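You operate a simulated robot arm through the tools that you are given. There is no shell and no other tool.

Carry out the task below with a simulated robot arm. There is one attempt and no reset: what you move stays moved.

JOB
Trace the drawing with the pink pen on the bright light box, then switch it off.
Fine: dial to bright first; park the pen, stand the gold weight beside the silver one. Set down upright: pink pen.

Only the result counts: the job must be done as asked and must still hold three seconds after the hand-in. Knocking over, shifting, dropping, spilling or breaking anything else fails it.

ROBOT AND FRAMES
A 6-joint arm with a fingered hand, fixed in place. Base frame: the origin is at the foot of the arm, x ahead of it, y to its left, z up. Readings come in mm, degrees, newtons and seconds.
With the tool pointing down near the work surface it reaches from about 340 to 760 mm from the base axis. Its first joint turns from -166.0 to 166.0 degrees. Payload 4 kg.
The TCP is the grasp point between the finger pads, 26 mm short of the fingertips. In the tool frame z runs along the fingers and y along their closing line. Largest opening 148 mm; the body of the gripper starts 73 mm behind the TCP. The gripper is a hand of 3 fingers: y runs from the thumb to the fingers, the wrist lies at [0, 0, -239] in the tool frame, and closing takes about 1.5 s.
Orientation is told as [roll, pitch, yaw] about the base's x, y, z axes, in that order, counted from this pose: with the fingers straight down and closing along the base's y, the tool's x points along the base's -x, its y along +y and its z along -z.

CONTROLS
- The arm moves only by the tool play_rows. Its argument "targets" is a list of rows, each an object (a shift or turn left out is 0, a gripper value left out holds the last) with "xyz": the shift along the tool's x, y, z in cm, a list of three; "angular": the turn, a rotation vector about the tool's x, y, z in degrees, a list of three; "claw": the gripper command, from -1 (fully open) to 1 (shut), values between in proportion. In form: [{"xyz": [dx, dy, dz], "angular": [ax, ay, az], "claw": claw}, ...]. A call has 1 to 20 rows; each row is the pose to reach, as a shift and turn from the pose commanded when the call began, along the tool's axes at that moment. Rows are played at 5 a second. More than 50 mm and 8.6 degrees between two rows, or a gripper value outside its range, and nothing of the call is played. Where a pose cannot be reached the arm comes as near as it can. A force on the tool above 40 N (or 10 N above the force at the start of the call, whichever is more), or a blocked arm, ends the call early, and 0.2 s more pass. The fingers move at their own pace (about 153 mm/s each) and stop on an object; they squeeze with about 29 N. The grip force told is the motor's: it shows also when the fingers shut on nothing. Time passes only in rows, and 0.2 s behind the last, so rows that repeat a pose let the fingers close. The reply holds the time, the measured pose of the TCP, the force on the tool along the base axes, the opening and the grip force, in the units named above and with some noise, with the torque about the TCP (base axes, N m) and any sound that the robot's microphone picked up.
- Cameras (640 x 400 px; columns grow to the right, rows downward): "scene" is fixed at [214.8, -490.8, 1562.6]; the picture's right is [0.97, -0.23, 0.00], its down [-0.12, -0.50, -0.86] and it looks along [0.19, 0.84, -0.51] (base axes); focal length 319 px, centre (320, 200). "wrist" rides on the gripper at [68, -39, -90] in the tool frame; the picture's right is [0.50, 0.87, 0.00], its down [-0.66, 0.38, -0.65] and it looks along [-0.57, 0.33, 0.76] (tool axes); focal length 222 px, centre (320, 200). There is no depth. A picture from a camera that has moved, and an enlarged one, comes with that camera's place and axes in the base frame and with its lens. The place of the scene camera against the robot may be out by one fixed shift of up to 18 mm in any direction.
- grab_frame(camera): a new picture of that camera. No time passes.
- move_column(by): slides the trunk up (or, below 0, down) by that many mm; the arm rides with it, the base frame stays. It gives what a move gives, with no picture.
- preshape(shape): the hand has 3 fingers and takes this shape, open, in about a second: jaw (thumb against the fingers, like two jaws); tri (thumb and two fingers); tip (a fingertip pinch); poke (one finger out to press); point (the index stretched); flat (the hand flat); cup (the hand cupped); fist (a fist). The gripper value then closes the fingers along that shape, each until it touches; the sizes above hold for jaw. It gives what a move gives, with no picture.
- close_up(camera, box): a new picture of the part [left, top, right, bottom] of that camera's present view, enlarged. No time passes.
- close_job(): hands the job in; it is judged then, once.

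Nothing tells you positions but the pictures and the camera data. Unless the task says otherwise, let go and move clear before handing in.

The tools are called after "Request:" as name(argument=value, ...) on one line, values as JSON. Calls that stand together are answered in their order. play_rows: Moves the arm, as the interface text tells. Its arguments: {"type":"object","properties":{"targets":{"type":"array","items":{"type":"object","properties":{"xyz":{"type":"array","items":{"type":"number"}},"angular":{"type":"array","items":{"type":"number"}},"claw":{"type":"number"}}}}},"required":["targets"]} The other tools are called the same way: move_column (by) slides the trunk up or down; preshape (shape) gives the hand a shape; grab_frame (camera) takes a picture; close_up (camera, box) takes an enlarged picture of a part of a camera's view; close_job () hands the job in.

At the start:

```text
time_s: 0.0
tool_pos: [523.7, 213.0, 1150.0]
tool_rot: [0.1, -0.1, 0.0]
ft_force: [0.7, -0.6, 0.9]
moment: [0.05, -0.01, 0.02]
opening: 148.2
gripper_force: 0.0
shape: jaw
trunk travel left (down, up): [-525.0, 65.0]
```

scene: 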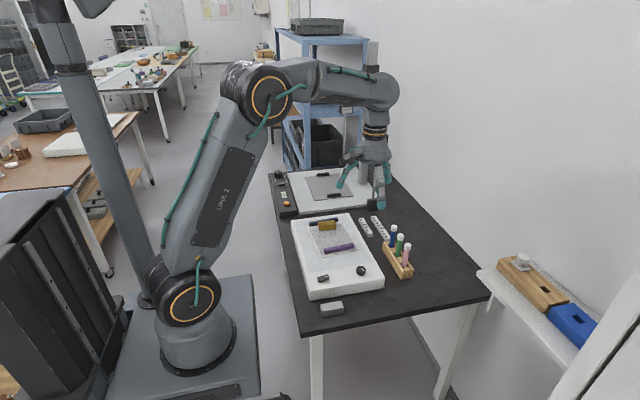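
wrist: 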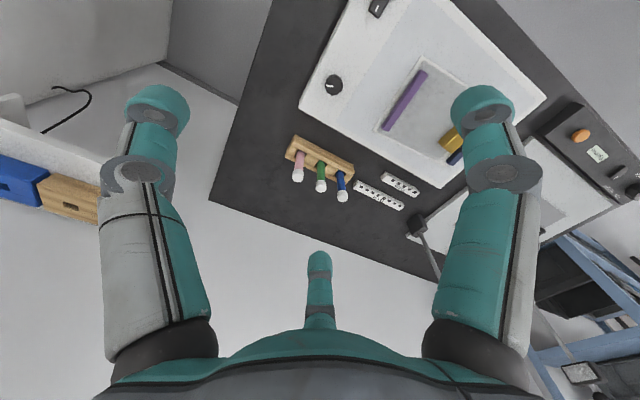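

I see a dark table with a white light box (drawing, purple pen or bar, gold block on it), a second panel behind, and a pen rack with blue, green and pink pens. I'll look closer before moving.

Request:
close_up(camera="scene", box=[280, 200, 420, 320])

Request:
close_up(camera="scene", box=[265, 155, 405, 225])

Request:
close_up(camera="wrist", box=[270, 0, 550, 220])

Request:
close_up(camera="scene", box=[460, 230, 640, 360])

```text
3.33 times, centred on (350, 260) of scene
camera zoom: at [214.8, -490.8, 1562.6], right [0.97, -0.23, 0.0], down [-0.12, -0.5, -0.86], along [0.19, 0.84, -0.51], focal length 1063 px, centre (220, 0)
```

zoom: 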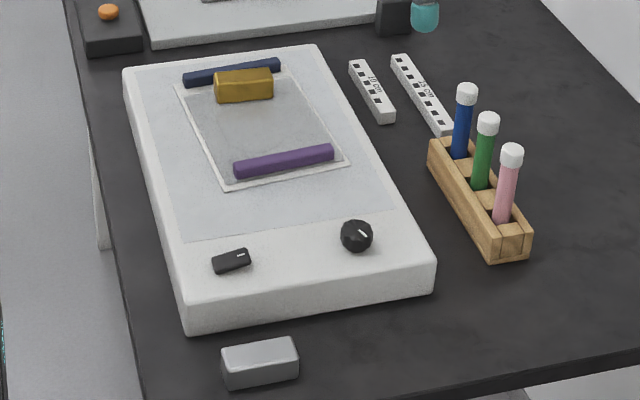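

```text
4.57 times, centred on (335, 190) of scene
camera zoom: at [214.8, -490.8, 1562.6], right [0.97, -0.23, 0.0], down [-0.12, -0.5, -0.86], along [0.19, 0.84, -0.51], focal length 1458 px, centre (251, 246)
```

zoom: 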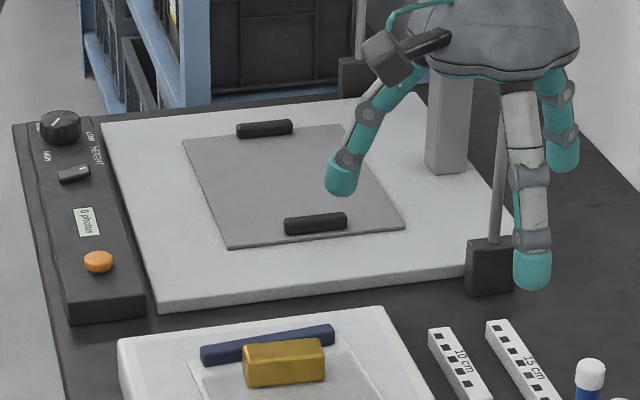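

```text
1.82 times, centred on (410, 110) of wrist
camera zoom: at [456.7, 174.5, 1240.5], right [-0.5, 0.87, 0.0], down [0.66, 0.38, 0.65], along [0.57, 0.33, -0.76], focal length 404 px, centre (156, 364)
```

zoom: 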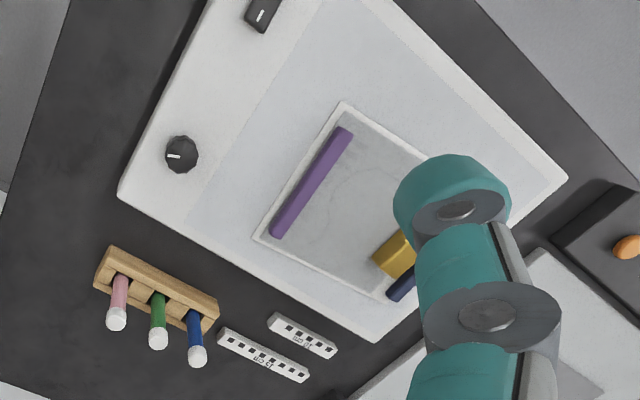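

```text
3.08 times, centred on (550, 295) of scene
camera zoom: at [214.8, -490.8, 1562.6], right [0.97, -0.23, 0.0], down [-0.12, -0.5, -0.86], along [0.19, 0.84, -0.51], focal length 981 px, centre (-388, -92)
```

zoom: 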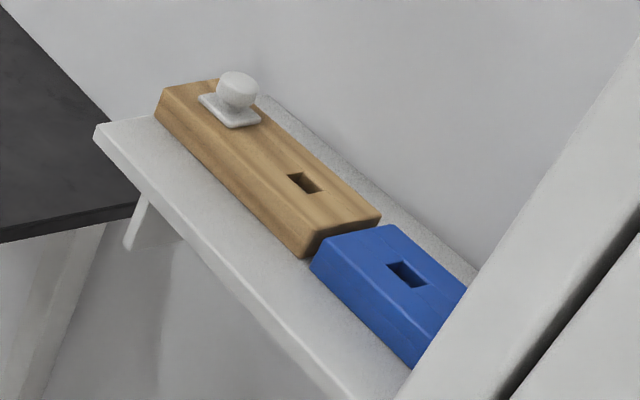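

The light box seems to span x 335–587, y 205–602 with its top near z≈815. The silver weight is in front of it and the pens are to the right. I'll move the wrist camera over the box to see the drawing, dial and switch.

Request:
play_rows(targets=[{"xyz": [3.3, 1.8, 2.5]}, {"xyz": [6.6, 3.6, 5]}, {"xyz": [9.9, 5.4, 7.5]}, {"xyz": [13.2, 7.2, 10]}, {"xyz": [16.5, 9, 12.5]}, {"xyz": [19.8, 10.9, 15]}, {"xyz": [19.8, 10.9, 15]}])

Request:
grab_frame(camera="wrist")

```text
time_s: 1.6
tool_pos: [327.1, 321.2, 999.4]
tool_rot: [0.0, 0.0, 0.0]
ft_force: [-0.1, -0.1, -0.5]
moment: [-0.02, 0.02, 0.04]
opening: 147.8
gripper_force: 0.1
shape: jaw
trunk travel left (down, up): [-525.0, 65.0]
```

```text
taken
camera wrist: at [258.7, 283.1, 1090.3], right [-0.5, 0.87, 0.0], down [0.66, 0.38, 0.65], along [0.57, 0.33, -0.76], focal length 222 px, centre (320, 200)
```

wrist: 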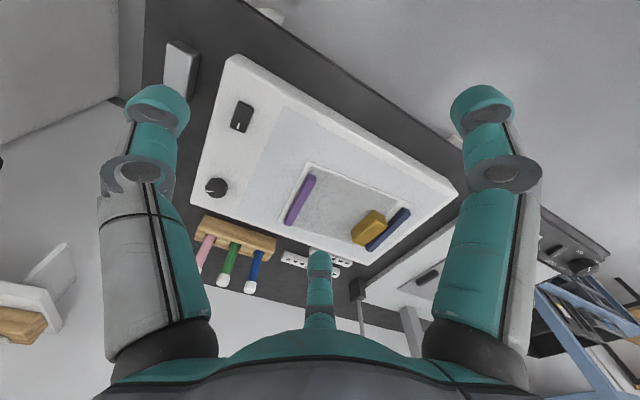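

Request:
close_up(camera="wrist", box=[270, 150, 430, 260])

Request:
close_up(camera="wrist", box=[180, 60, 290, 210])

Request:
close_up(camera="scene", box=[310, 255, 380, 300])

Request:
close_up(camera="wrist", box=[180, 190, 380, 310])

```text
3.64 times, centred on (350, 205) of wrist
camera zoom: at [258.7, 283.1, 1090.3], right [-0.5, 0.87, 0.0], down [0.66, 0.38, 0.65], along [0.57, 0.33, -0.76], focal length 808 px, centre (211, 182)
```

zoom: 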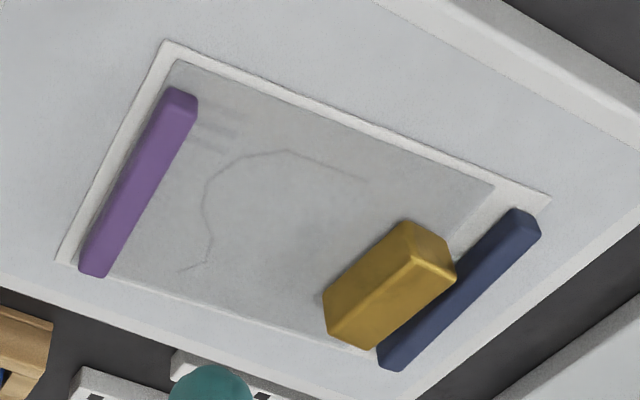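

```text
2.67 times, centred on (235, 135) of wrist
camera zoom: at [258.7, 283.1, 1090.3], right [-0.5, 0.87, 0.0], down [0.66, 0.38, 0.65], along [0.57, 0.33, -0.76], focal length 592 px, centre (547, 373)
```

zoom: 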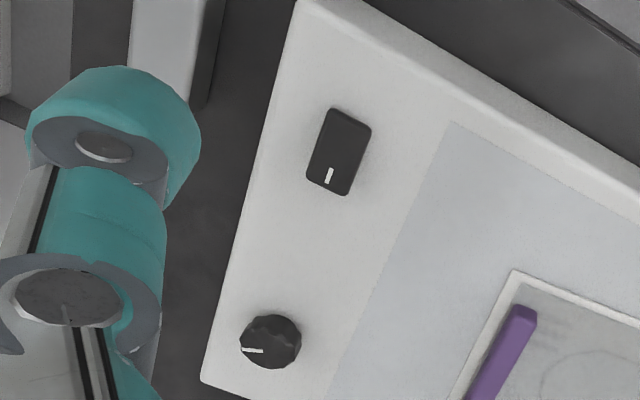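

```text
8.89 times, centred on (345, 278) of scene
camera zoom: at [214.8, -490.8, 1562.6], right [0.97, -0.23, 0.0], down [-0.12, -0.5, -0.86], along [0.19, 0.84, -0.51], focal length 2834 px, centre (98, -489)
```

zoom: 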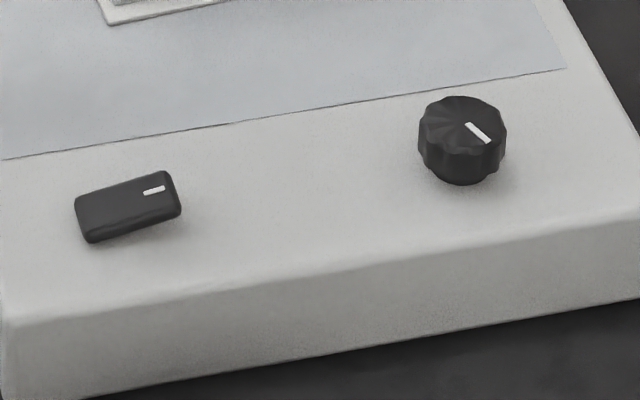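

```text
3.20 times, centred on (280, 250) of wrist
camera zoom: at [258.7, 283.1, 1090.3], right [-0.5, 0.87, 0.0], down [0.66, 0.38, 0.65], along [0.57, 0.33, -0.76], focal length 711 px, centre (448, 40)
```

zoom: 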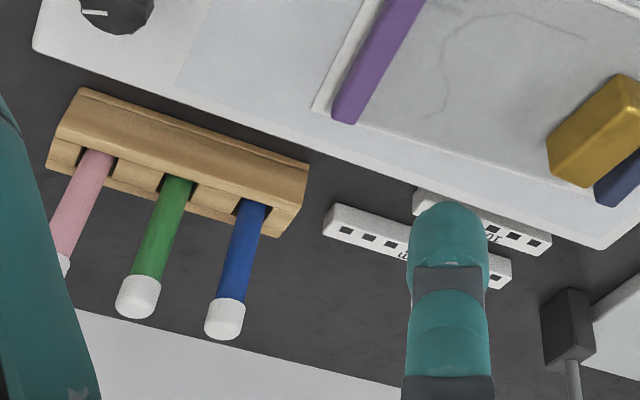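

The drawing is a faint curve on paper held by the purple and navy bars, with the gold block near one end. I'll get closer to the dial (about x517, y246) and the switch (about x392, y246) to read any markings.

Request:
play_rows(targets=[{"xyz": [-3, -2.8, 2.2]}, {"xyz": [-6, -5.6, 4.4]}, {"xyz": [-9, -8.4, 6.6]}, {"xyz": [-12.3, -11.4, 8.9]}, {"xyz": [-12.3, -11.4, 8.9]}])

Request:
grab_frame(camera="wrist")

Request:
close_up(camera="wrist", box=[200, 80, 460, 280])

```text
refused: row 4 steps farther than a row can; nothing moved
```

```text
taken
camera wrist: at [258.7, 283.1, 1090.3], right [-0.5, 0.87, 0.0], down [0.66, 0.38, 0.65], along [0.57, 0.33, -0.76], focal length 222 px, centre (320, 200)
```

wrist: 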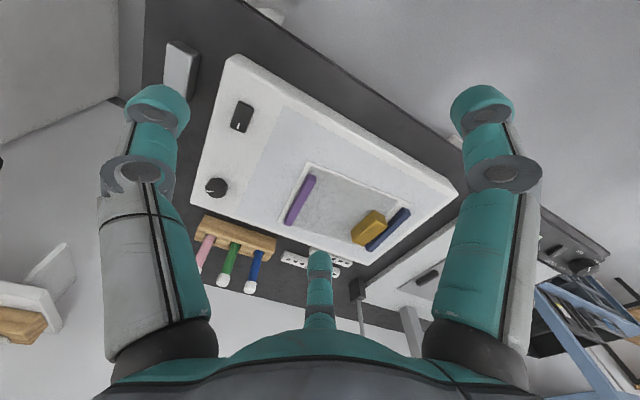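

```text
2.00 times, centred on (330, 180) of wrist
camera zoom: at [258.7, 283.1, 1090.3], right [-0.5, 0.87, 0.0], down [0.66, 0.38, 0.65], along [0.57, 0.33, -0.76], focal length 444 px, centre (300, 240)
```

zoom: 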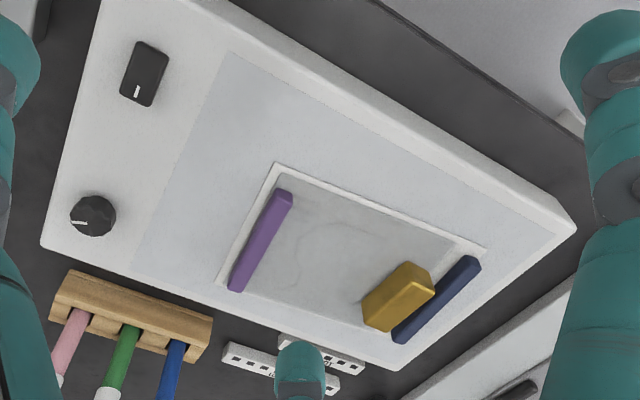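

The last row was a little over the step limit, so I'll repeat the move in smaller steps.

Request:
play_rows(targets=[{"xyz": [-2.5, -2.3, 1.8]}, {"xyz": [-5, -4.6, 3.6]}, {"xyz": [-7.5, -6.9, 5.4]}, {"xyz": [-10, -9.2, 7.2]}, {"xyz": [-12.3, -11.4, 8.9]}, {"xyz": [-12.3, -11.4, 8.9]}])

Request:
grab_frame(camera="wrist")

Request:
close_up(camera="wrist", box=[200, 80, 460, 280])

```text
time_s: 3.0
tool_pos: [448.9, 208.8, 910.4]
tool_rot: [0.0, 0.0, 0.0]
ft_force: [0.3, -0.1, 0.5]
moment: [-0.02, 0.0, 0.0]
opening: 147.9
gripper_force: 0.0
shape: jaw
trunk travel left (down, up): [-525.0, 65.0]
```

```text
taken
camera wrist: at [382.3, 168.9, 1001.5], right [-0.5, 0.87, 0.0], down [0.66, 0.38, 0.65], along [0.57, 0.33, -0.76], focal length 222 px, centre (320, 200)
```

wrist: 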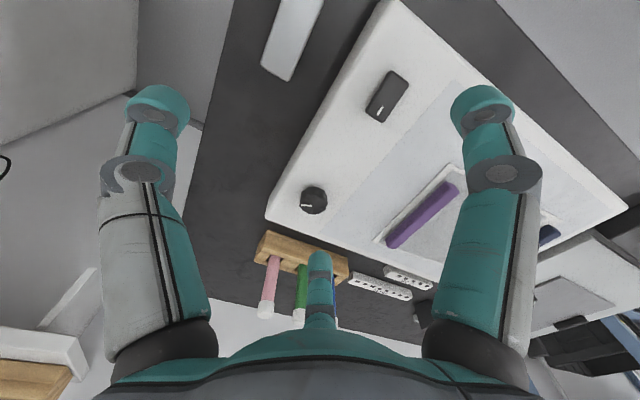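

```text
2.00 times, centred on (330, 180) of wrist
camera zoom: at [382.3, 168.9, 1001.5], right [-0.5, 0.87, 0.0], down [0.66, 0.38, 0.65], along [0.57, 0.33, -0.76], focal length 444 px, centre (300, 240)
```

zoom: 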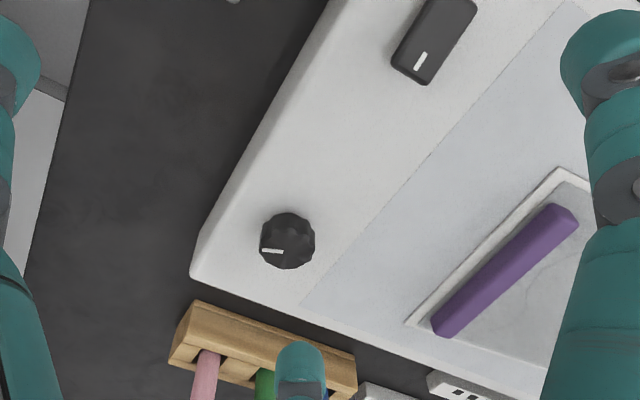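

The two wrist views put the dial top near (534, 248, 805) and the box top near z≈788. I'll zoom in on the dial and switch for labels.

Request:
close_up(camera="wrist", box=[280, 170, 350, 230])

Request:
close_up(camera="wrist", box=[350, 60, 430, 130])

Request:
close_up(camera="wrist", box=[245, 220, 365, 330])

```text
6.67 times, centred on (315, 200) of wrist
camera zoom: at [382.3, 168.9, 1001.5], right [-0.5, 0.87, 0.0], down [0.66, 0.38, 0.65], along [0.57, 0.33, -0.76], focal length 1481 px, centre (353, 200)
```

zoom: 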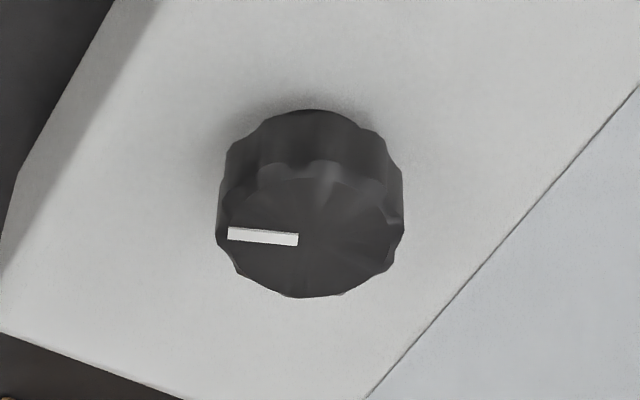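

```text
5.71 times, centred on (390, 95) of wrist
camera zoom: at [382.3, 168.9, 1001.5], right [-0.5, 0.87, 0.0], down [0.66, 0.38, 0.65], along [0.57, 0.33, -0.76], focal length 1269 px, centre (-80, 800)
```

zoom: 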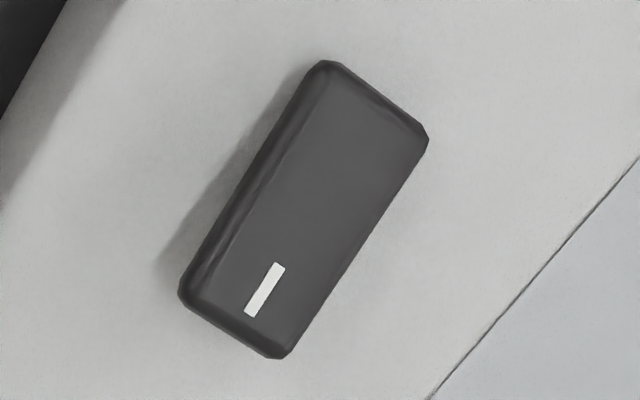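

```text
3.64 times, centred on (305, 275) of wrist
camera zoom: at [382.3, 168.9, 1001.5], right [-0.5, 0.87, 0.0], down [0.66, 0.38, 0.65], along [0.57, 0.33, -0.76], focal length 808 px, centre (374, -73)
```

zoom: 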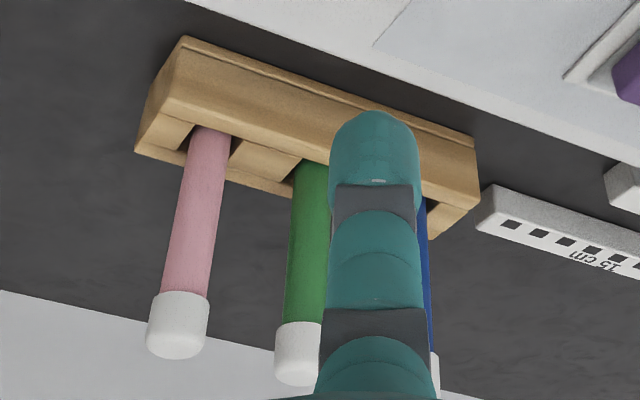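

No labels are visible near the dial or switch. I'll check the hand's finger layout from the scene camera before touching anything.

Request:
close_up(camera="scene", box=[270, 150, 430, 310])

Request:
preshape(shape="tip")

Request:
close_up(camera="scene", box=[270, 150, 430, 310])

Request:
grab_frame(camera="wrist")

```text
2.50 times, centred on (350, 230) of scene
camera zoom: at [214.8, -490.8, 1562.6], right [0.97, -0.23, 0.0], down [-0.12, -0.5, -0.86], along [0.19, 0.84, -0.51], focal length 797 px, centre (245, 125)
```

zoom: 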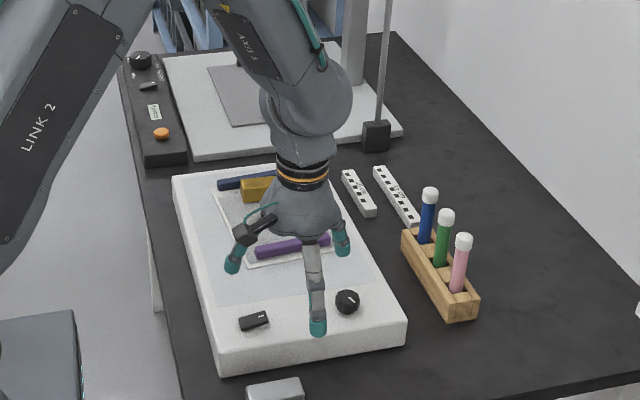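

```text
time_s: 3.9
tool_pos: [449.0, 207.4, 910.7]
tool_rot: [0.0, -0.1, 0.0]
ft_force: [-0.3, -0.4, 0.1]
moment: [0.02, -0.01, 0.02]
opening: 147.8
gripper_force: 0.0
shape: tip
trunk travel left (down, up): [-525.0, 65.0]
```

```text
2.50 times, centred on (350, 230) of scene
camera zoom: at [214.8, -490.8, 1562.6], right [0.97, -0.23, 0.0], down [-0.12, -0.5, -0.86], along [0.19, 0.84, -0.51], focal length 797 px, centre (245, 125)
```

zoom: 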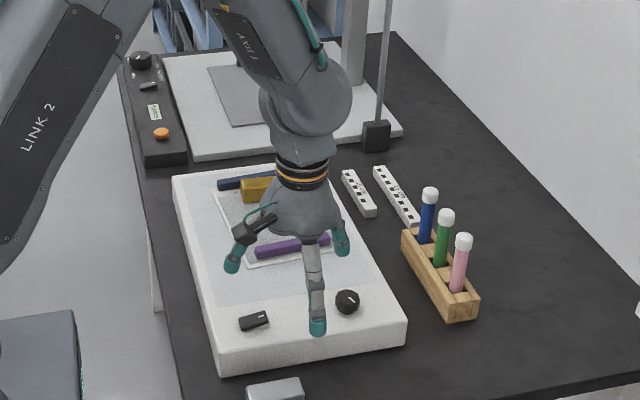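

```text
taken
camera wrist: at [381.9, 169.2, 1001.8], right [-0.5, 0.87, 0.0], down [0.66, 0.38, 0.65], along [0.57, 0.33, -0.76], focal length 222 px, centre (320, 200)
```

wrist: 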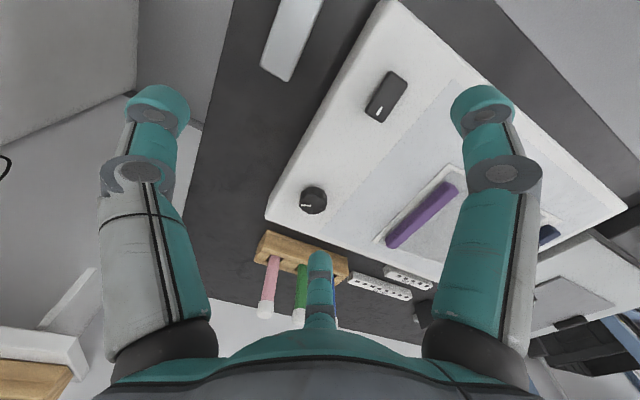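

The open fingers sit about 120° apart. I'll half-close in the jaw shape in free air to see how they move.

Request:
preshape(shape="jaw")

Request:
play_rows(targets=[{"claw": 0.5}, {"claw": 0.5}, {"claw": 0.5}, {"claw": 0.5}, {"claw": 0.5}, {"claw": 0.5}])

Request:
grab_frame(camera="wrist")

Request:
close_up(camera="scene", box=[300, 180, 380, 260])

```text
time_s: 4.8
tool_pos: [449.2, 208.1, 910.0]
tool_rot: [0.0, 0.0, 0.0]
ft_force: [0.6, -0.2, 0.6]
moment: [-0.01, 0.0, -0.03]
opening: 147.7
gripper_force: 0.0
shape: jaw
trunk travel left (down, up): [-525.0, 65.0]
```

```text
time_s: 6.2
tool_pos: [449.5, 209.0, 911.0]
tool_rot: [0.1, 0.1, 0.0]
ft_force: [0.7, -0.7, -0.2]
moment: [0.02, -0.01, 0.0]
opening: 37.3
gripper_force: 0.1
shape: jaw
trunk travel left (down, up): [-525.0, 65.0]
```

```text
taken
camera wrist: at [381.9, 169.2, 1001.8], right [-0.5, 0.87, 0.0], down [0.66, 0.38, 0.65], along [0.57, 0.33, -0.76], focal length 222 px, centre (320, 200)
```

wrist: 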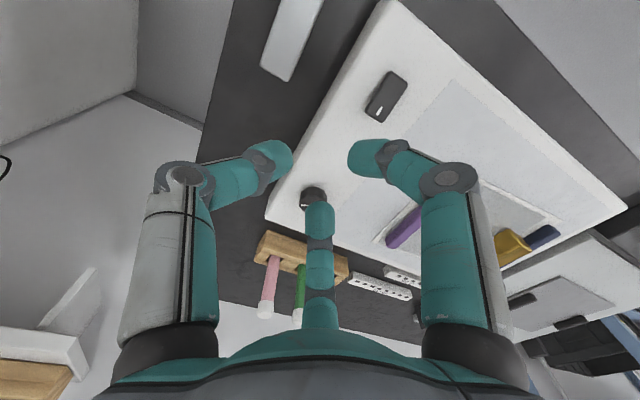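

```text
5.00 times, centred on (340, 220) of scene
camera zoom: at [214.8, -490.8, 1562.6], right [0.97, -0.23, 0.0], down [-0.12, -0.5, -0.86], along [0.19, 0.84, -0.51], focal length 1594 px, centre (220, 100)
```

zoom: 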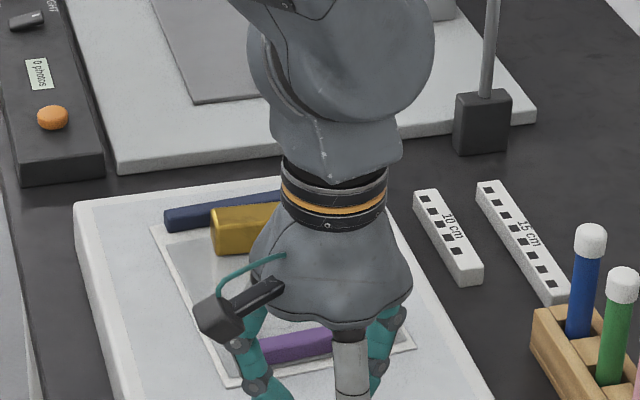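

Opening follows the claw value linearly. I'll open to about 64 mm and move above the dial at (534, 248).

Request:
play_rows(targets=[{"xyz": [-4.25, 2, 0], "claw": 0.14}, {"xyz": [-8.5, 4, 0], "claw": 0.14}, {"xyz": [-8.5, 4, 4], "claw": 0.14}, {"xyz": [-8.5, 4, 4], "claw": 0.14}])

Request:
grab_frame(camera="wrist")

Request:
close_up(camera="scene", box=[300, 210, 420, 310])

```text
time_s: 7.2
tool_pos: [534.5, 248.6, 871.9]
tool_rot: [0.0, -0.1, -0.1]
ft_force: [0.7, 0.1, -0.5]
moment: [0.01, 0.0, 0.0]
opening: 63.3
gripper_force: 0.1
shape: jaw
trunk travel left (down, up): [-525.0, 65.0]
```

```text
taken
camera wrist: at [467.0, 210.0, 961.9], right [-0.5, 0.87, 0.0], down [0.66, 0.38, 0.65], along [0.57, 0.33, -0.76], focal length 222 px, centre (320, 200)
```

wrist: 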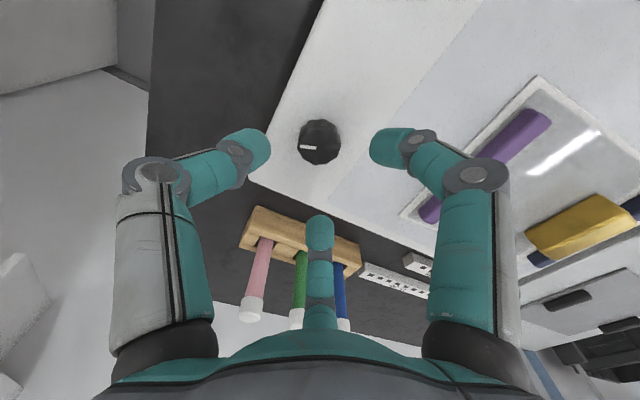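

```text
4.00 times, centred on (360, 260) of scene
camera zoom: at [214.8, -490.8, 1562.6], right [0.97, -0.23, 0.0], down [-0.12, -0.5, -0.86], along [0.19, 0.84, -0.51], focal length 1275 px, centre (160, -40)
```

zoom: 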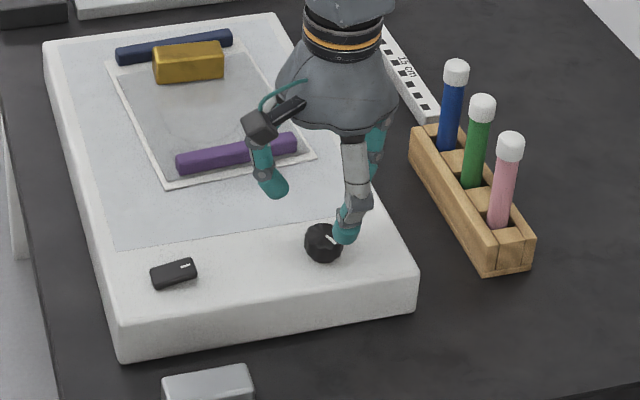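

The third view confirms the dial at (534, 248, 805). I'll descend over it with the fingertips a few mm above the box top.

Request:
play_rows(targets=[{"xyz": [0, 0, 2]}, {"xyz": [0, 0, 4]}, {"xyz": [0, 0, 5]}, {"xyz": [0, 0, 5.2]}, {"xyz": [0, 0, 5.2]}])

Request:
grab_frame(camera="wrist")

Request:
close_up(camera="scene", box=[320, 240, 400, 300])

```text
time_s: 8.4
tool_pos: [533.3, 245.9, 817.9]
tool_rot: [-0.1, 0.0, 0.0]
ft_force: [-0.5, -0.8, 0.2]
moment: [-0.02, 0.0, -0.05]
opening: 63.3
gripper_force: 0.1
shape: jaw
trunk travel left (down, up): [-525.0, 65.0]
```

```text
taken
camera wrist: at [466.3, 209.3, 909.2], right [-0.5, 0.87, 0.0], down [0.66, 0.38, 0.65], along [0.57, 0.33, -0.76], focal length 222 px, centre (320, 200)
```

wrist: 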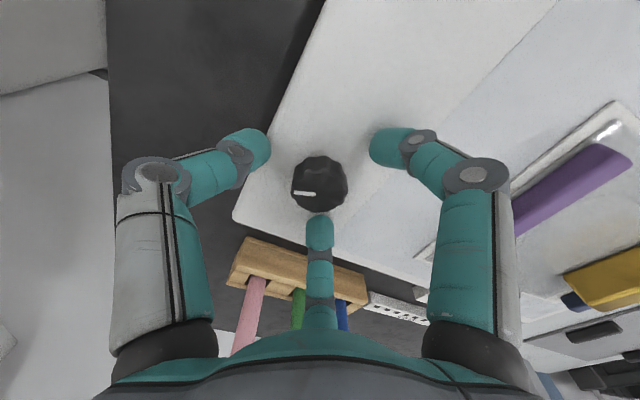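

```text
6.67 times, centred on (360, 270) of scene
camera zoom: at [214.8, -490.8, 1562.6], right [0.97, -0.23, 0.0], down [-0.12, -0.5, -0.86], along [0.19, 0.84, -0.51], focal length 2126 px, centre (53, -267)
```

zoom: 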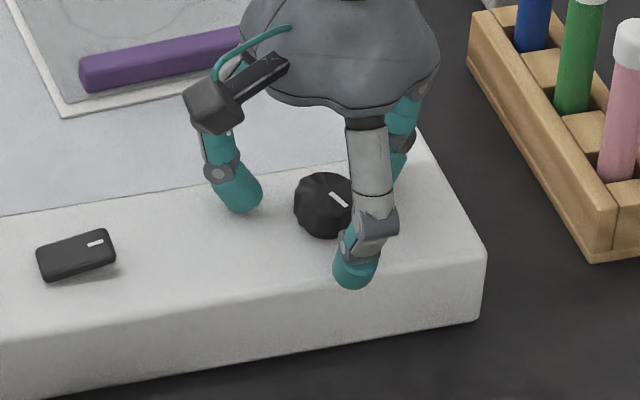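

The fingers surround the knob. Now I'll close on it.

Request:
play_rows(targets=[{"claw": 0.5}, {"claw": 0.7}, {"claw": 1}, {"claw": 1}, {"claw": 1}])

Request:
grab_frame(camera="wrist")

```text
time_s: 9.6
tool_pos: [533.6, 247.0, 818.0]
tool_rot: [0.0, 0.0, 0.0]
ft_force: [-0.8, -0.5, -5.1]
moment: [-0.02, -0.02, 0.0]
opening: 24.6
gripper_force: 29.4
shape: jaw
trunk travel left (down, up): [-525.0, 65.0]
```

```text
taken
camera wrist: at [466.3, 209.2, 909.0], right [-0.5, 0.87, 0.0], down [0.66, 0.38, 0.65], along [0.57, 0.33, -0.76], focal length 222 px, centre (320, 200)
```

wrist: 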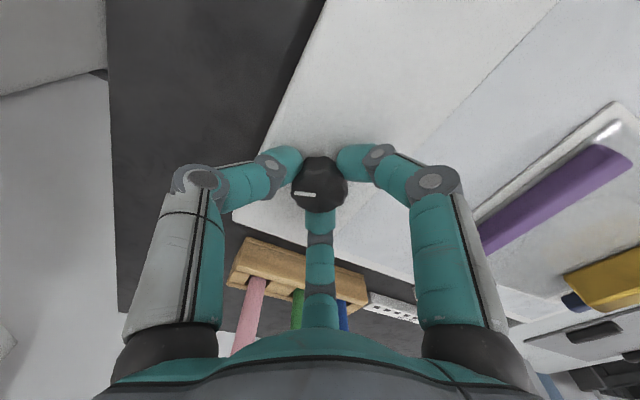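

The knob is gripped. I'll turn it clockwise a little first and watch the torque and the panel.

Request:
play_rows(targets=[{"angular": [0, 0, 6]}, {"angular": [0, 0, 12]}, {"angular": [0, 0, 18]}, {"angular": [0, 0, 24]}, {"angular": [0, 0, 30]}, {"angular": [0, 0, 30]}])

Request:
grab_frame(camera="wrist")

Request:
close_up(camera="scene", box=[280, 200, 420, 320])

```text
time_s: 11.0
tool_pos: [534.1, 249.6, 817.9]
tool_rot: [0.0, 0.0, -30.1]
ft_force: [-3.8, 1.0, -9.3]
moment: [0.05, 0.06, 0.01]
opening: 24.5
gripper_force: 29.0
shape: jaw
trunk travel left (down, up): [-525.0, 65.0]
```

```text
taken
camera wrist: at [456.2, 248.8, 909.2], right [0.0, 1.0, 0.0], down [0.76, 0.0, 0.65], along [0.65, 0.0, -0.76], focal length 222 px, centre (320, 200)
```

wrist: 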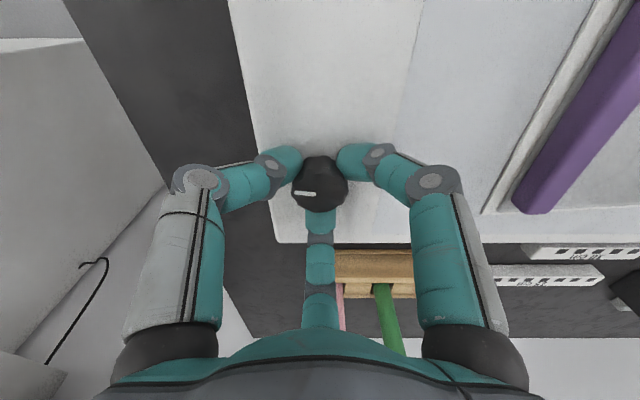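

```text
3.33 times, centred on (350, 260) of scene
camera zoom: at [214.8, -490.8, 1562.6], right [0.97, -0.23, 0.0], down [-0.12, -0.5, -0.86], along [0.19, 0.84, -0.51], focal length 1063 px, centre (220, 0)
```

zoom: 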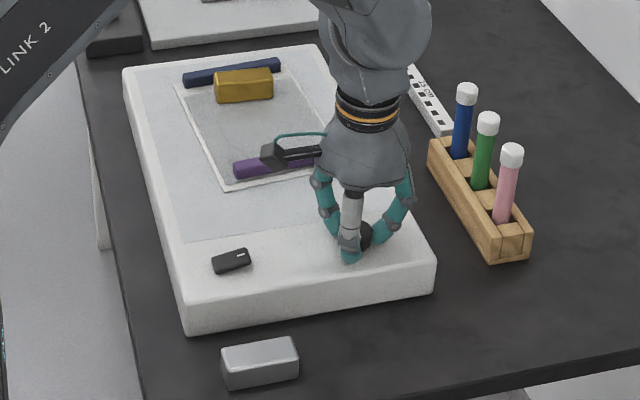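

The dial turned 30° with the hand but the panel brightness did not change, so the box is likely off. The rocker's marked end looks raised. I'll release the dial, rise, and look at the rocker from lower down.

Request:
play_rows(targets=[{"claw": 0.14}, {"claw": 0.14}, {"claw": 0.14}, {"xyz": [0, 0, -3], "claw": 0.14}, {"xyz": [0, 0, -7], "claw": 0.14}, {"xyz": [0, 0, -7], "claw": 0.14}])

Request:
grab_frame(camera="wrist")

Request:
close_up(camera="scene", box=[310, 255, 380, 300])

```text
time_s: 12.4
tool_pos: [533.5, 249.8, 889.6]
tool_rot: [0.0, 0.0, -30.0]
ft_force: [0.4, -0.4, 0.4]
moment: [0.07, 0.0, -0.01]
opening: 63.3
gripper_force: 0.1
shape: jaw
trunk travel left (down, up): [-525.0, 65.0]
```

```text
taken
camera wrist: at [456.0, 248.9, 980.4], right [0.0, 1.0, 0.0], down [0.76, 0.0, 0.65], along [0.65, 0.0, -0.76], focal length 222 px, centre (320, 200)
```

wrist: 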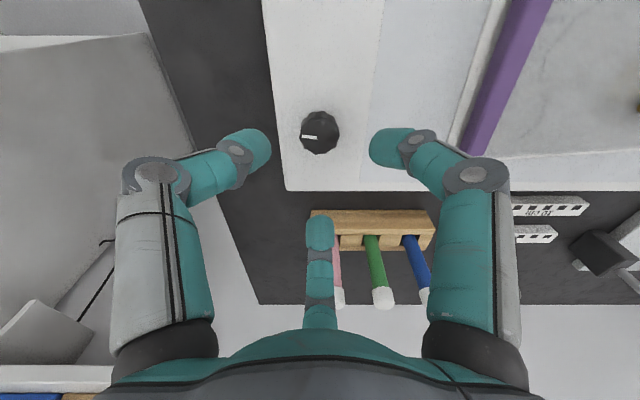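

```text
8.89 times, centred on (345, 278) of scene
camera zoom: at [214.8, -490.8, 1562.6], right [0.97, -0.23, 0.0], down [-0.12, -0.5, -0.86], along [0.19, 0.84, -0.51], focal length 2834 px, centre (98, -489)
```

zoom: 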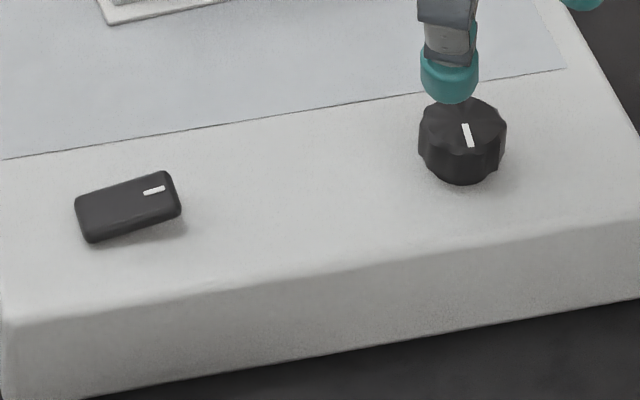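

The dial now points about −95°. The rocker is centred near (404, 249, 797), long axis along x, with its marked raised end near x=415. I'll move over it and take the poke shape.

Request:
play_rows(targets=[{"xyz": [2.04, -1.2, 0], "angular": [0, 0, -6]}, {"xyz": [4.09, -2.4, 0], "angular": [0, 0, -12]}, {"xyz": [6.13, -3.6, 0], "angular": [0, 0, -18]}, {"xyz": [8.18, -4.8, 0], "angular": [0, 0, -24]}, {"xyz": [10.22, -6.0, 0], "angular": [0, 0, -30]}, {"xyz": [10.22, -6.0, 0], "angular": [0, 0, -30]}])

Request:
preshape(shape="poke")

Request:
grab_frame(camera="wrist")

Request:
close_up(camera="scene", box=[280, 200, 420, 320])

```text
time_s: 13.8
tool_pos: [415.3, 246.3, 888.5]
tool_rot: [-0.1, 0.0, 0.1]
ft_force: [-0.1, -0.8, 0.6]
moment: [0.0, 0.0, 0.01]
opening: 63.4
gripper_force: 0.1
shape: jaw
trunk travel left (down, up): [-525.0, 65.0]
```

```text
time_s: 14.7
tool_pos: [415.7, 246.3, 888.3]
tool_rot: [-0.1, 0.0, -0.1]
ft_force: [-0.2, 0.1, 0.1]
moment: [-0.01, -0.01, 0.0]
opening: 0.0
gripper_force: 0.2
shape: poke
trunk travel left (down, up): [-525.0, 65.0]
```

```text
taken
camera wrist: at [348.1, 208.6, 979.6], right [-0.5, 0.87, 0.0], down [0.66, 0.38, 0.65], along [0.57, 0.33, -0.76], focal length 222 px, centre (320, 200)
```

wrist: 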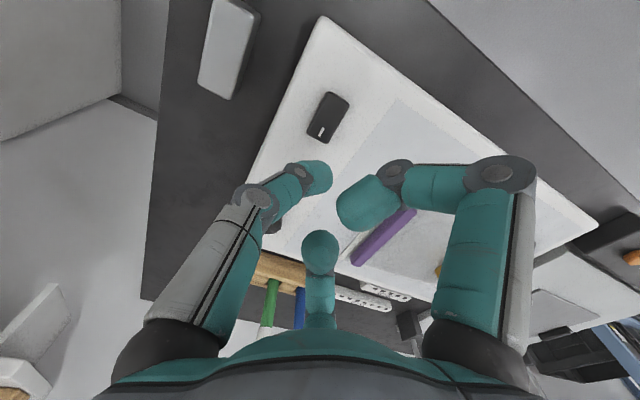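

```text
3.33 times, centred on (350, 260) of scene
camera zoom: at [214.8, -490.8, 1562.6], right [0.97, -0.23, 0.0], down [-0.12, -0.5, -0.86], along [0.19, 0.84, -0.51], focal length 1063 px, centre (220, 0)
```

zoom: 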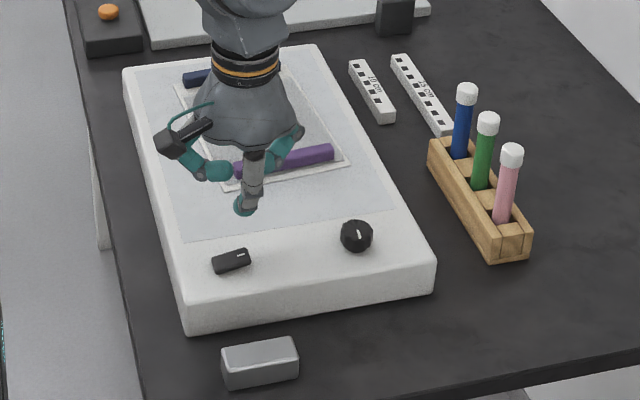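

The poking fingertip is on the tool axis. I'll descend over the marked end of the rocker to just above contact.

Request:
play_rows(targets=[{"xyz": [0, 0.1, 2]}, {"xyz": [0, 0.1, 4]}, {"xyz": [0, 0.1, 5]}, {"xyz": [0, 0.1, 5]}])

Request:
grab_frame(camera="wrist")

Request:
close_up(camera="scene", box=[300, 235, 380, 305])

```text
time_s: 15.7
tool_pos: [415.8, 249.4, 838.6]
tool_rot: [0.0, 0.0, 0.0]
ft_force: [-0.4, -0.3, -0.2]
moment: [0.01, -0.01, -0.01]
opening: 0.0
gripper_force: 0.1
shape: poke
trunk travel left (down, up): [-525.0, 65.0]
```

```text
taken
camera wrist: at [348.4, 209.4, 929.3], right [-0.5, 0.87, 0.0], down [0.66, 0.38, 0.65], along [0.57, 0.33, -0.76], focal length 222 px, centre (320, 200)
```

wrist: 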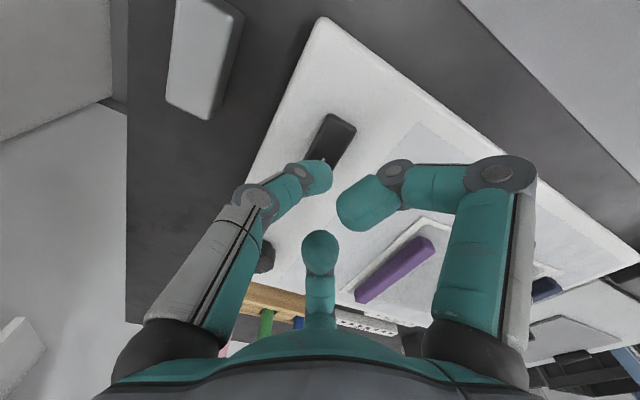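

```text
5.71 times, centred on (340, 270) of scene
camera zoom: at [214.8, -490.8, 1562.6], right [0.97, -0.23, 0.0], down [-0.12, -0.5, -0.86], along [0.19, 0.84, -0.51], focal length 1822 px, centre (206, -200)
```

zoom: 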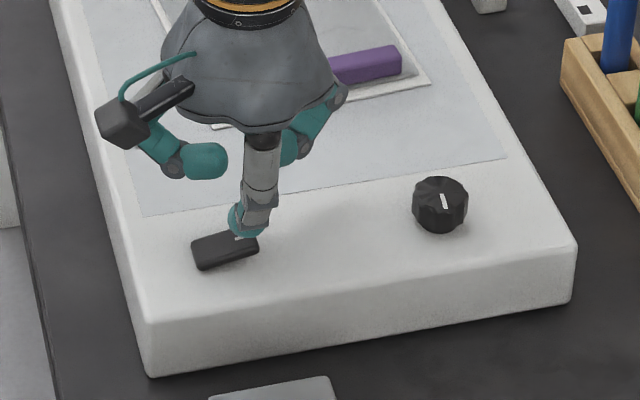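

The fingertip is right over the marked end. I'll press down in small steps.

Request:
play_rows(targets=[{"xyz": [-0.2, 0, 0.3]}, {"xyz": [-0.2, 0, 0.6]}, {"xyz": [-0.2, 0, 0.8]}, {"xyz": [-0.2, 0, 1.0]}, {"xyz": [-0.2, 0, 1.1]}, {"xyz": [-0.2, 0, 1.2]}, {"xyz": [-0.2, 0, 1.3]}, {"xyz": [-0.2, 0, 1.4]}, {"xyz": [-0.2, 0, 1.5]}])

Request:
grab_frame(camera="scene")

Request:
close_up(camera="scene", box=[300, 235, 380, 305])

```text
time_s: 17.7
tool_pos: [418.7, 248.5, 825.6]
tool_rot: [0.1, -0.2, 0.1]
ft_force: [3.1, -9.4, 31.2]
moment: [-0.2, 0.05, 0.02]
opening: 0.0
gripper_force: 0.1
shape: poke
trunk travel left (down, up): [-525.0, 65.0]
heard: click
```

```text
taken
```

scene: 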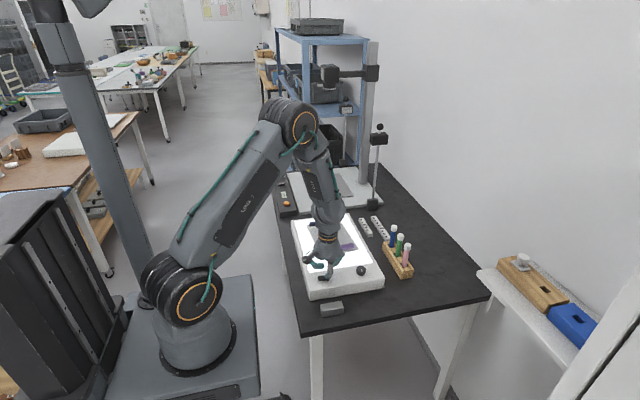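

```text
5.71 times, centred on (340, 270) of scene
camera zoom: at [214.8, -490.8, 1562.6], right [0.97, -0.23, 0.0], down [-0.12, -0.5, -0.86], along [0.19, 0.84, -0.51], focal length 1822 px, centre (206, -200)
```

zoom: 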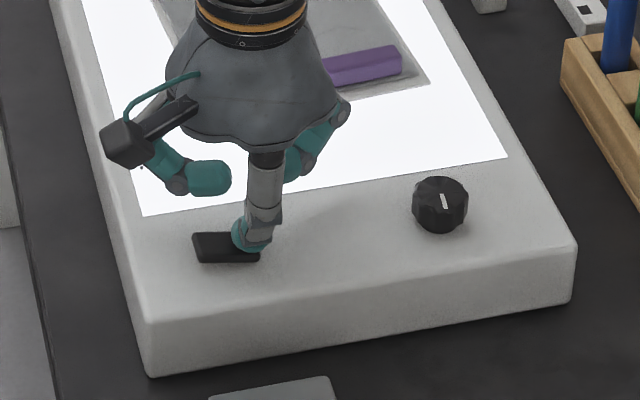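

The switch clicked and the panel lit. I'll back off and look at the drawing and brightness.

Request:
play_rows(targets=[{"xyz": [0, 0, -2]}, {"xyz": [0, 0, -5]}, {"xyz": [0, 0, -9]}, {"xyz": [4, 4, -13]}, {"xyz": [8, 8, -13]}, {"xyz": [8, 8, -13]}])

Request:
grab_frame(camera="wrist")

Request:
close_up(camera="scene", box=[280, 200, 420, 320])

```text
refused: row 4 steps farther than a row can; nothing moved
```

```text
taken
camera wrist: at [350.4, 208.7, 916.2], right [-0.5, 0.87, 0.0], down [0.65, 0.38, 0.66], along [0.57, 0.33, -0.75], focal length 222 px, centre (320, 200)
```

wrist: 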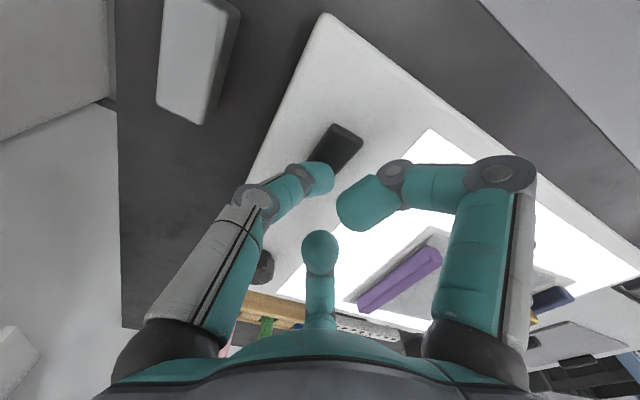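

```text
3.33 times, centred on (350, 260) of scene
camera zoom: at [214.8, -490.8, 1562.6], right [0.97, -0.23, 0.0], down [-0.12, -0.5, -0.86], along [0.19, 0.84, -0.51], focal length 1063 px, centre (220, 0)
```

zoom: 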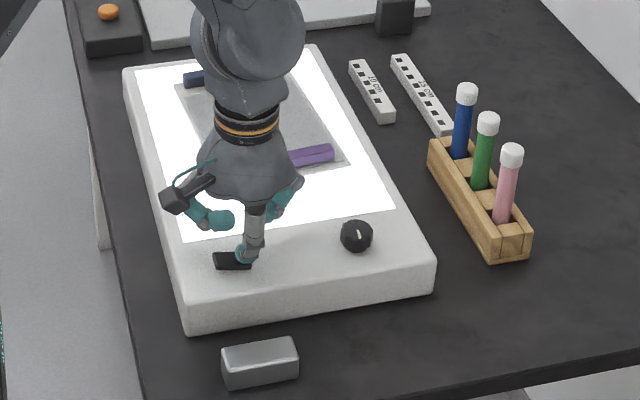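

I'll redo the retreat in smaller steps.

Request:
play_rows(targets=[{"xyz": [0, 0, -2]}, {"xyz": [0, 0, -5]}, {"xyz": [0, 0, -8]}, {"xyz": [2, 2, -11]}, {"xyz": [4, 4, -14]}, {"xyz": [6.5, 5.7, -16]}, {"xyz": [9.1, 7.3, -17.4]}, {"xyz": [9.1, 7.3, -17.4]}])

Request:
preshape(shape="jaw")

Request:
grab_frame(camera="wrist")

Request:
close_up(camera="wrist", box=[270, 150, 430, 260])

Request:
close_up(camera="scene", box=[280, 200, 420, 320])

```text
time_s: 19.5
tool_pos: [326.6, 319.3, 997.5]
tool_rot: [0.1, -0.1, 0.1]
ft_force: [-0.7, 0.2, 0.4]
moment: [-0.01, 0.0, -0.02]
opening: 0.0
gripper_force: 0.1
shape: poke
trunk travel left (down, up): [-525.0, 65.0]
```

```text
time_s: 20.4
tool_pos: [326.6, 318.0, 997.4]
tool_rot: [0.0, 0.0, 0.0]
ft_force: [0.0, 0.5, 0.4]
moment: [-0.02, 0.01, 0.04]
opening: 147.9
gripper_force: 0.0
shape: jaw
trunk travel left (down, up): [-525.0, 65.0]
```

```text
taken
camera wrist: at [259.5, 281.4, 1088.3], right [-0.5, 0.87, 0.0], down [0.66, 0.38, 0.65], along [0.57, 0.33, -0.76], focal length 222 px, centre (320, 200)
```

wrist: 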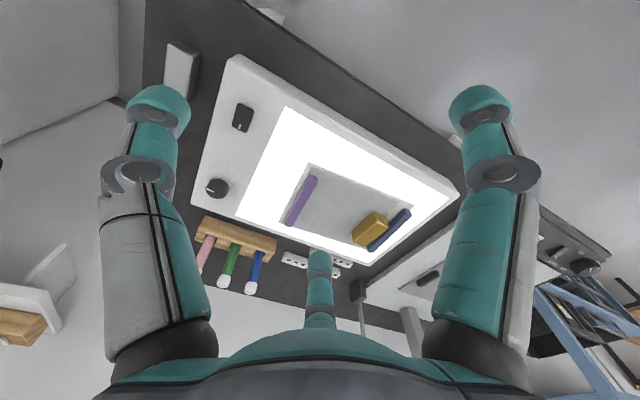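

```text
3.64 times, centred on (350, 205) of wrist
camera zoom: at [259.5, 281.4, 1088.3], right [-0.5, 0.87, 0.0], down [0.66, 0.38, 0.65], along [0.57, 0.33, -0.76], focal length 808 px, centre (211, 182)
```

zoom: 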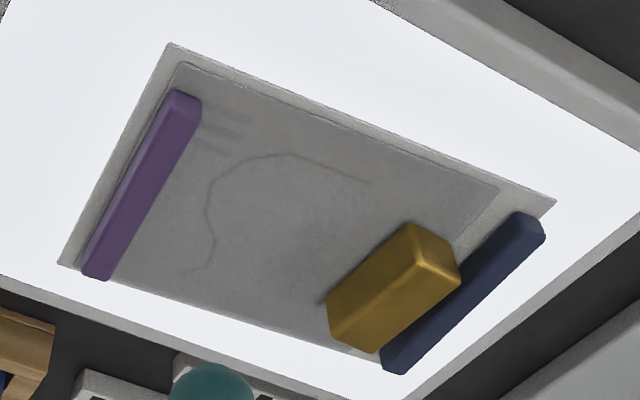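

```text
3.33 times, centred on (350, 260) of scene
camera zoom: at [214.8, -490.8, 1562.6], right [0.97, -0.23, 0.0], down [-0.12, -0.5, -0.86], along [0.19, 0.84, -0.51], focal length 1063 px, centre (220, 0)
```

zoom: 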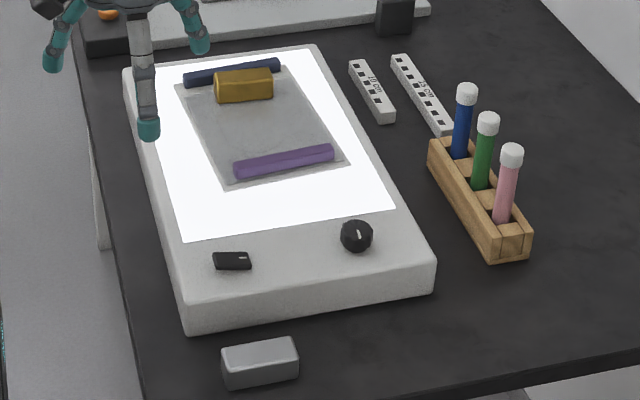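

The box is lit and the drawing shows as a hook-shaped curve. Now I need to learn which way the dial brightens, so I'll regrip it and turn further clockwise.

Request:
play_rows(targets=[{"xyz": [-3.5, -1.2, 0], "claw": 0.14}, {"xyz": [-7, -2.4, 0], "claw": 0.14}, {"xyz": [-10.5, -3.6, 2], "claw": 0.14}, {"xyz": [-14, -4.8, 5], "claw": 0.14}, {"xyz": [-17.5, -5.9, 8], "claw": 0.14}, {"xyz": [-20.7, -7, 11.5], "claw": 0.14}, {"xyz": [-20.7, -7, 14.5], "claw": 0.14}, {"xyz": [-20.7, -7, 17], "claw": 0.14}, {"xyz": [-20.7, -7, 17.9], "claw": 0.14}, {"xyz": [-20.7, -7, 17.9], "claw": 0.14}])

Request:
grab_frame(camera="wrist")

```text
time_s: 22.6
tool_pos: [533.1, 251.4, 816.5]
tool_rot: [-0.1, 0.0, 0.0]
ft_force: [0.3, -0.3, -0.9]
moment: [0.0, 0.01, 0.01]
opening: 64.0
gripper_force: 0.1
shape: jaw
trunk travel left (down, up): [-525.0, 65.0]
```

```text
taken
camera wrist: at [466.0, 212.4, 908.4], right [-0.5, 0.87, 0.0], down [0.66, 0.38, 0.65], along [0.57, 0.33, -0.76], focal length 222 px, centre (320, 200)
```

wrist: 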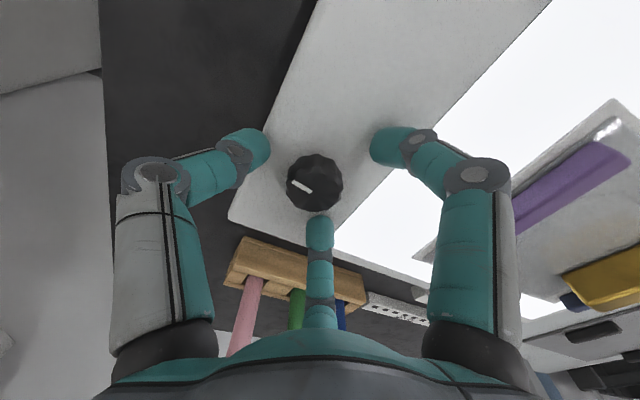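

I'm about 3 mm high in y, so I'll correct that, grip and turn clockwise 60°.

Request:
play_rows(targets=[{"xyz": [0, -0.3, 0]}, {"xyz": [0, -0.3, 0], "claw": 0.7}, {"xyz": [0, -0.3, 0], "claw": 1}, {"xyz": [0, -0.3, 0], "claw": 1}, {"xyz": [0, -0.3, 0], "claw": 1}, {"xyz": [0, -0.3, 0], "angular": [0, 0, 7]}, {"xyz": [0, -0.3, 0], "angular": [0, 0, 14]}, {"xyz": [0, -0.3, 0], "angular": [0, 0, 21]}, {"xyz": [0, -0.3, 0], "angular": [0, 0, 28]}, {"xyz": [0, -0.3, 0], "angular": [0, 0, 35]}, {"xyz": [0, -0.3, 0], "angular": [0, 0, 42]}, {"xyz": [0, -0.3, 0], "angular": [0, 0, 49]}, {"xyz": [0, -0.3, 0], "angular": [0, 0, 56]}, {"xyz": [0, -0.3, 0], "angular": [0, 0, 60]}, {"xyz": [0, -0.3, 0], "angular": [0, 0, 60]}])

Request:
grab_frame(camera="wrist")

Request:
close_up(camera="scene", box=[280, 200, 420, 320])

```text
time_s: 25.8
tool_pos: [534.8, 248.5, 818.4]
tool_rot: [-0.1, 0.0, -60.1]
ft_force: [-0.7, 4.3, -16.6]
moment: [0.06, 0.04, -0.03]
opening: 23.9
gripper_force: 29.5
shape: jaw
trunk travel left (down, up): [-525.0, 65.0]
```

```text
taken
camera wrist: at [466.8, 288.4, 909.2], right [0.5, 0.87, 0.0], down [0.66, -0.38, 0.65], along [0.56, -0.33, -0.76], focal length 222 px, centre (320, 200)
```

wrist: 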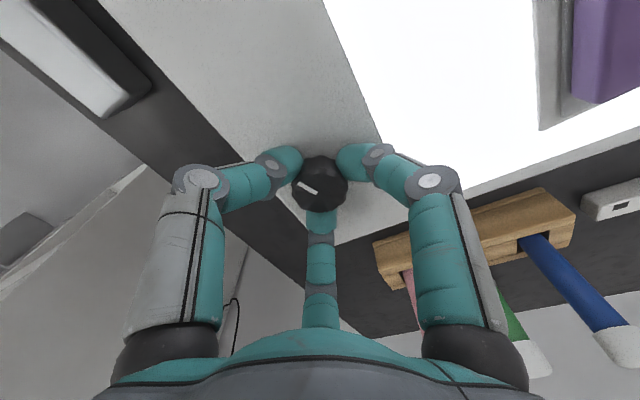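

```text
3.33 times, centred on (350, 260) of scene
camera zoom: at [214.8, -490.8, 1562.6], right [0.97, -0.23, 0.0], down [-0.12, -0.5, -0.86], along [0.19, 0.84, -0.51], focal length 1063 px, centre (220, 0)
```

zoom: 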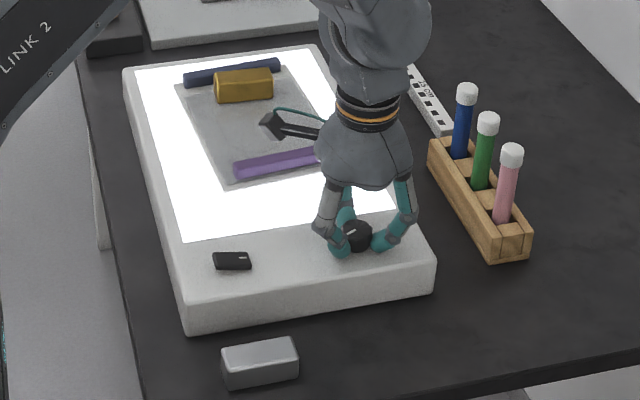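

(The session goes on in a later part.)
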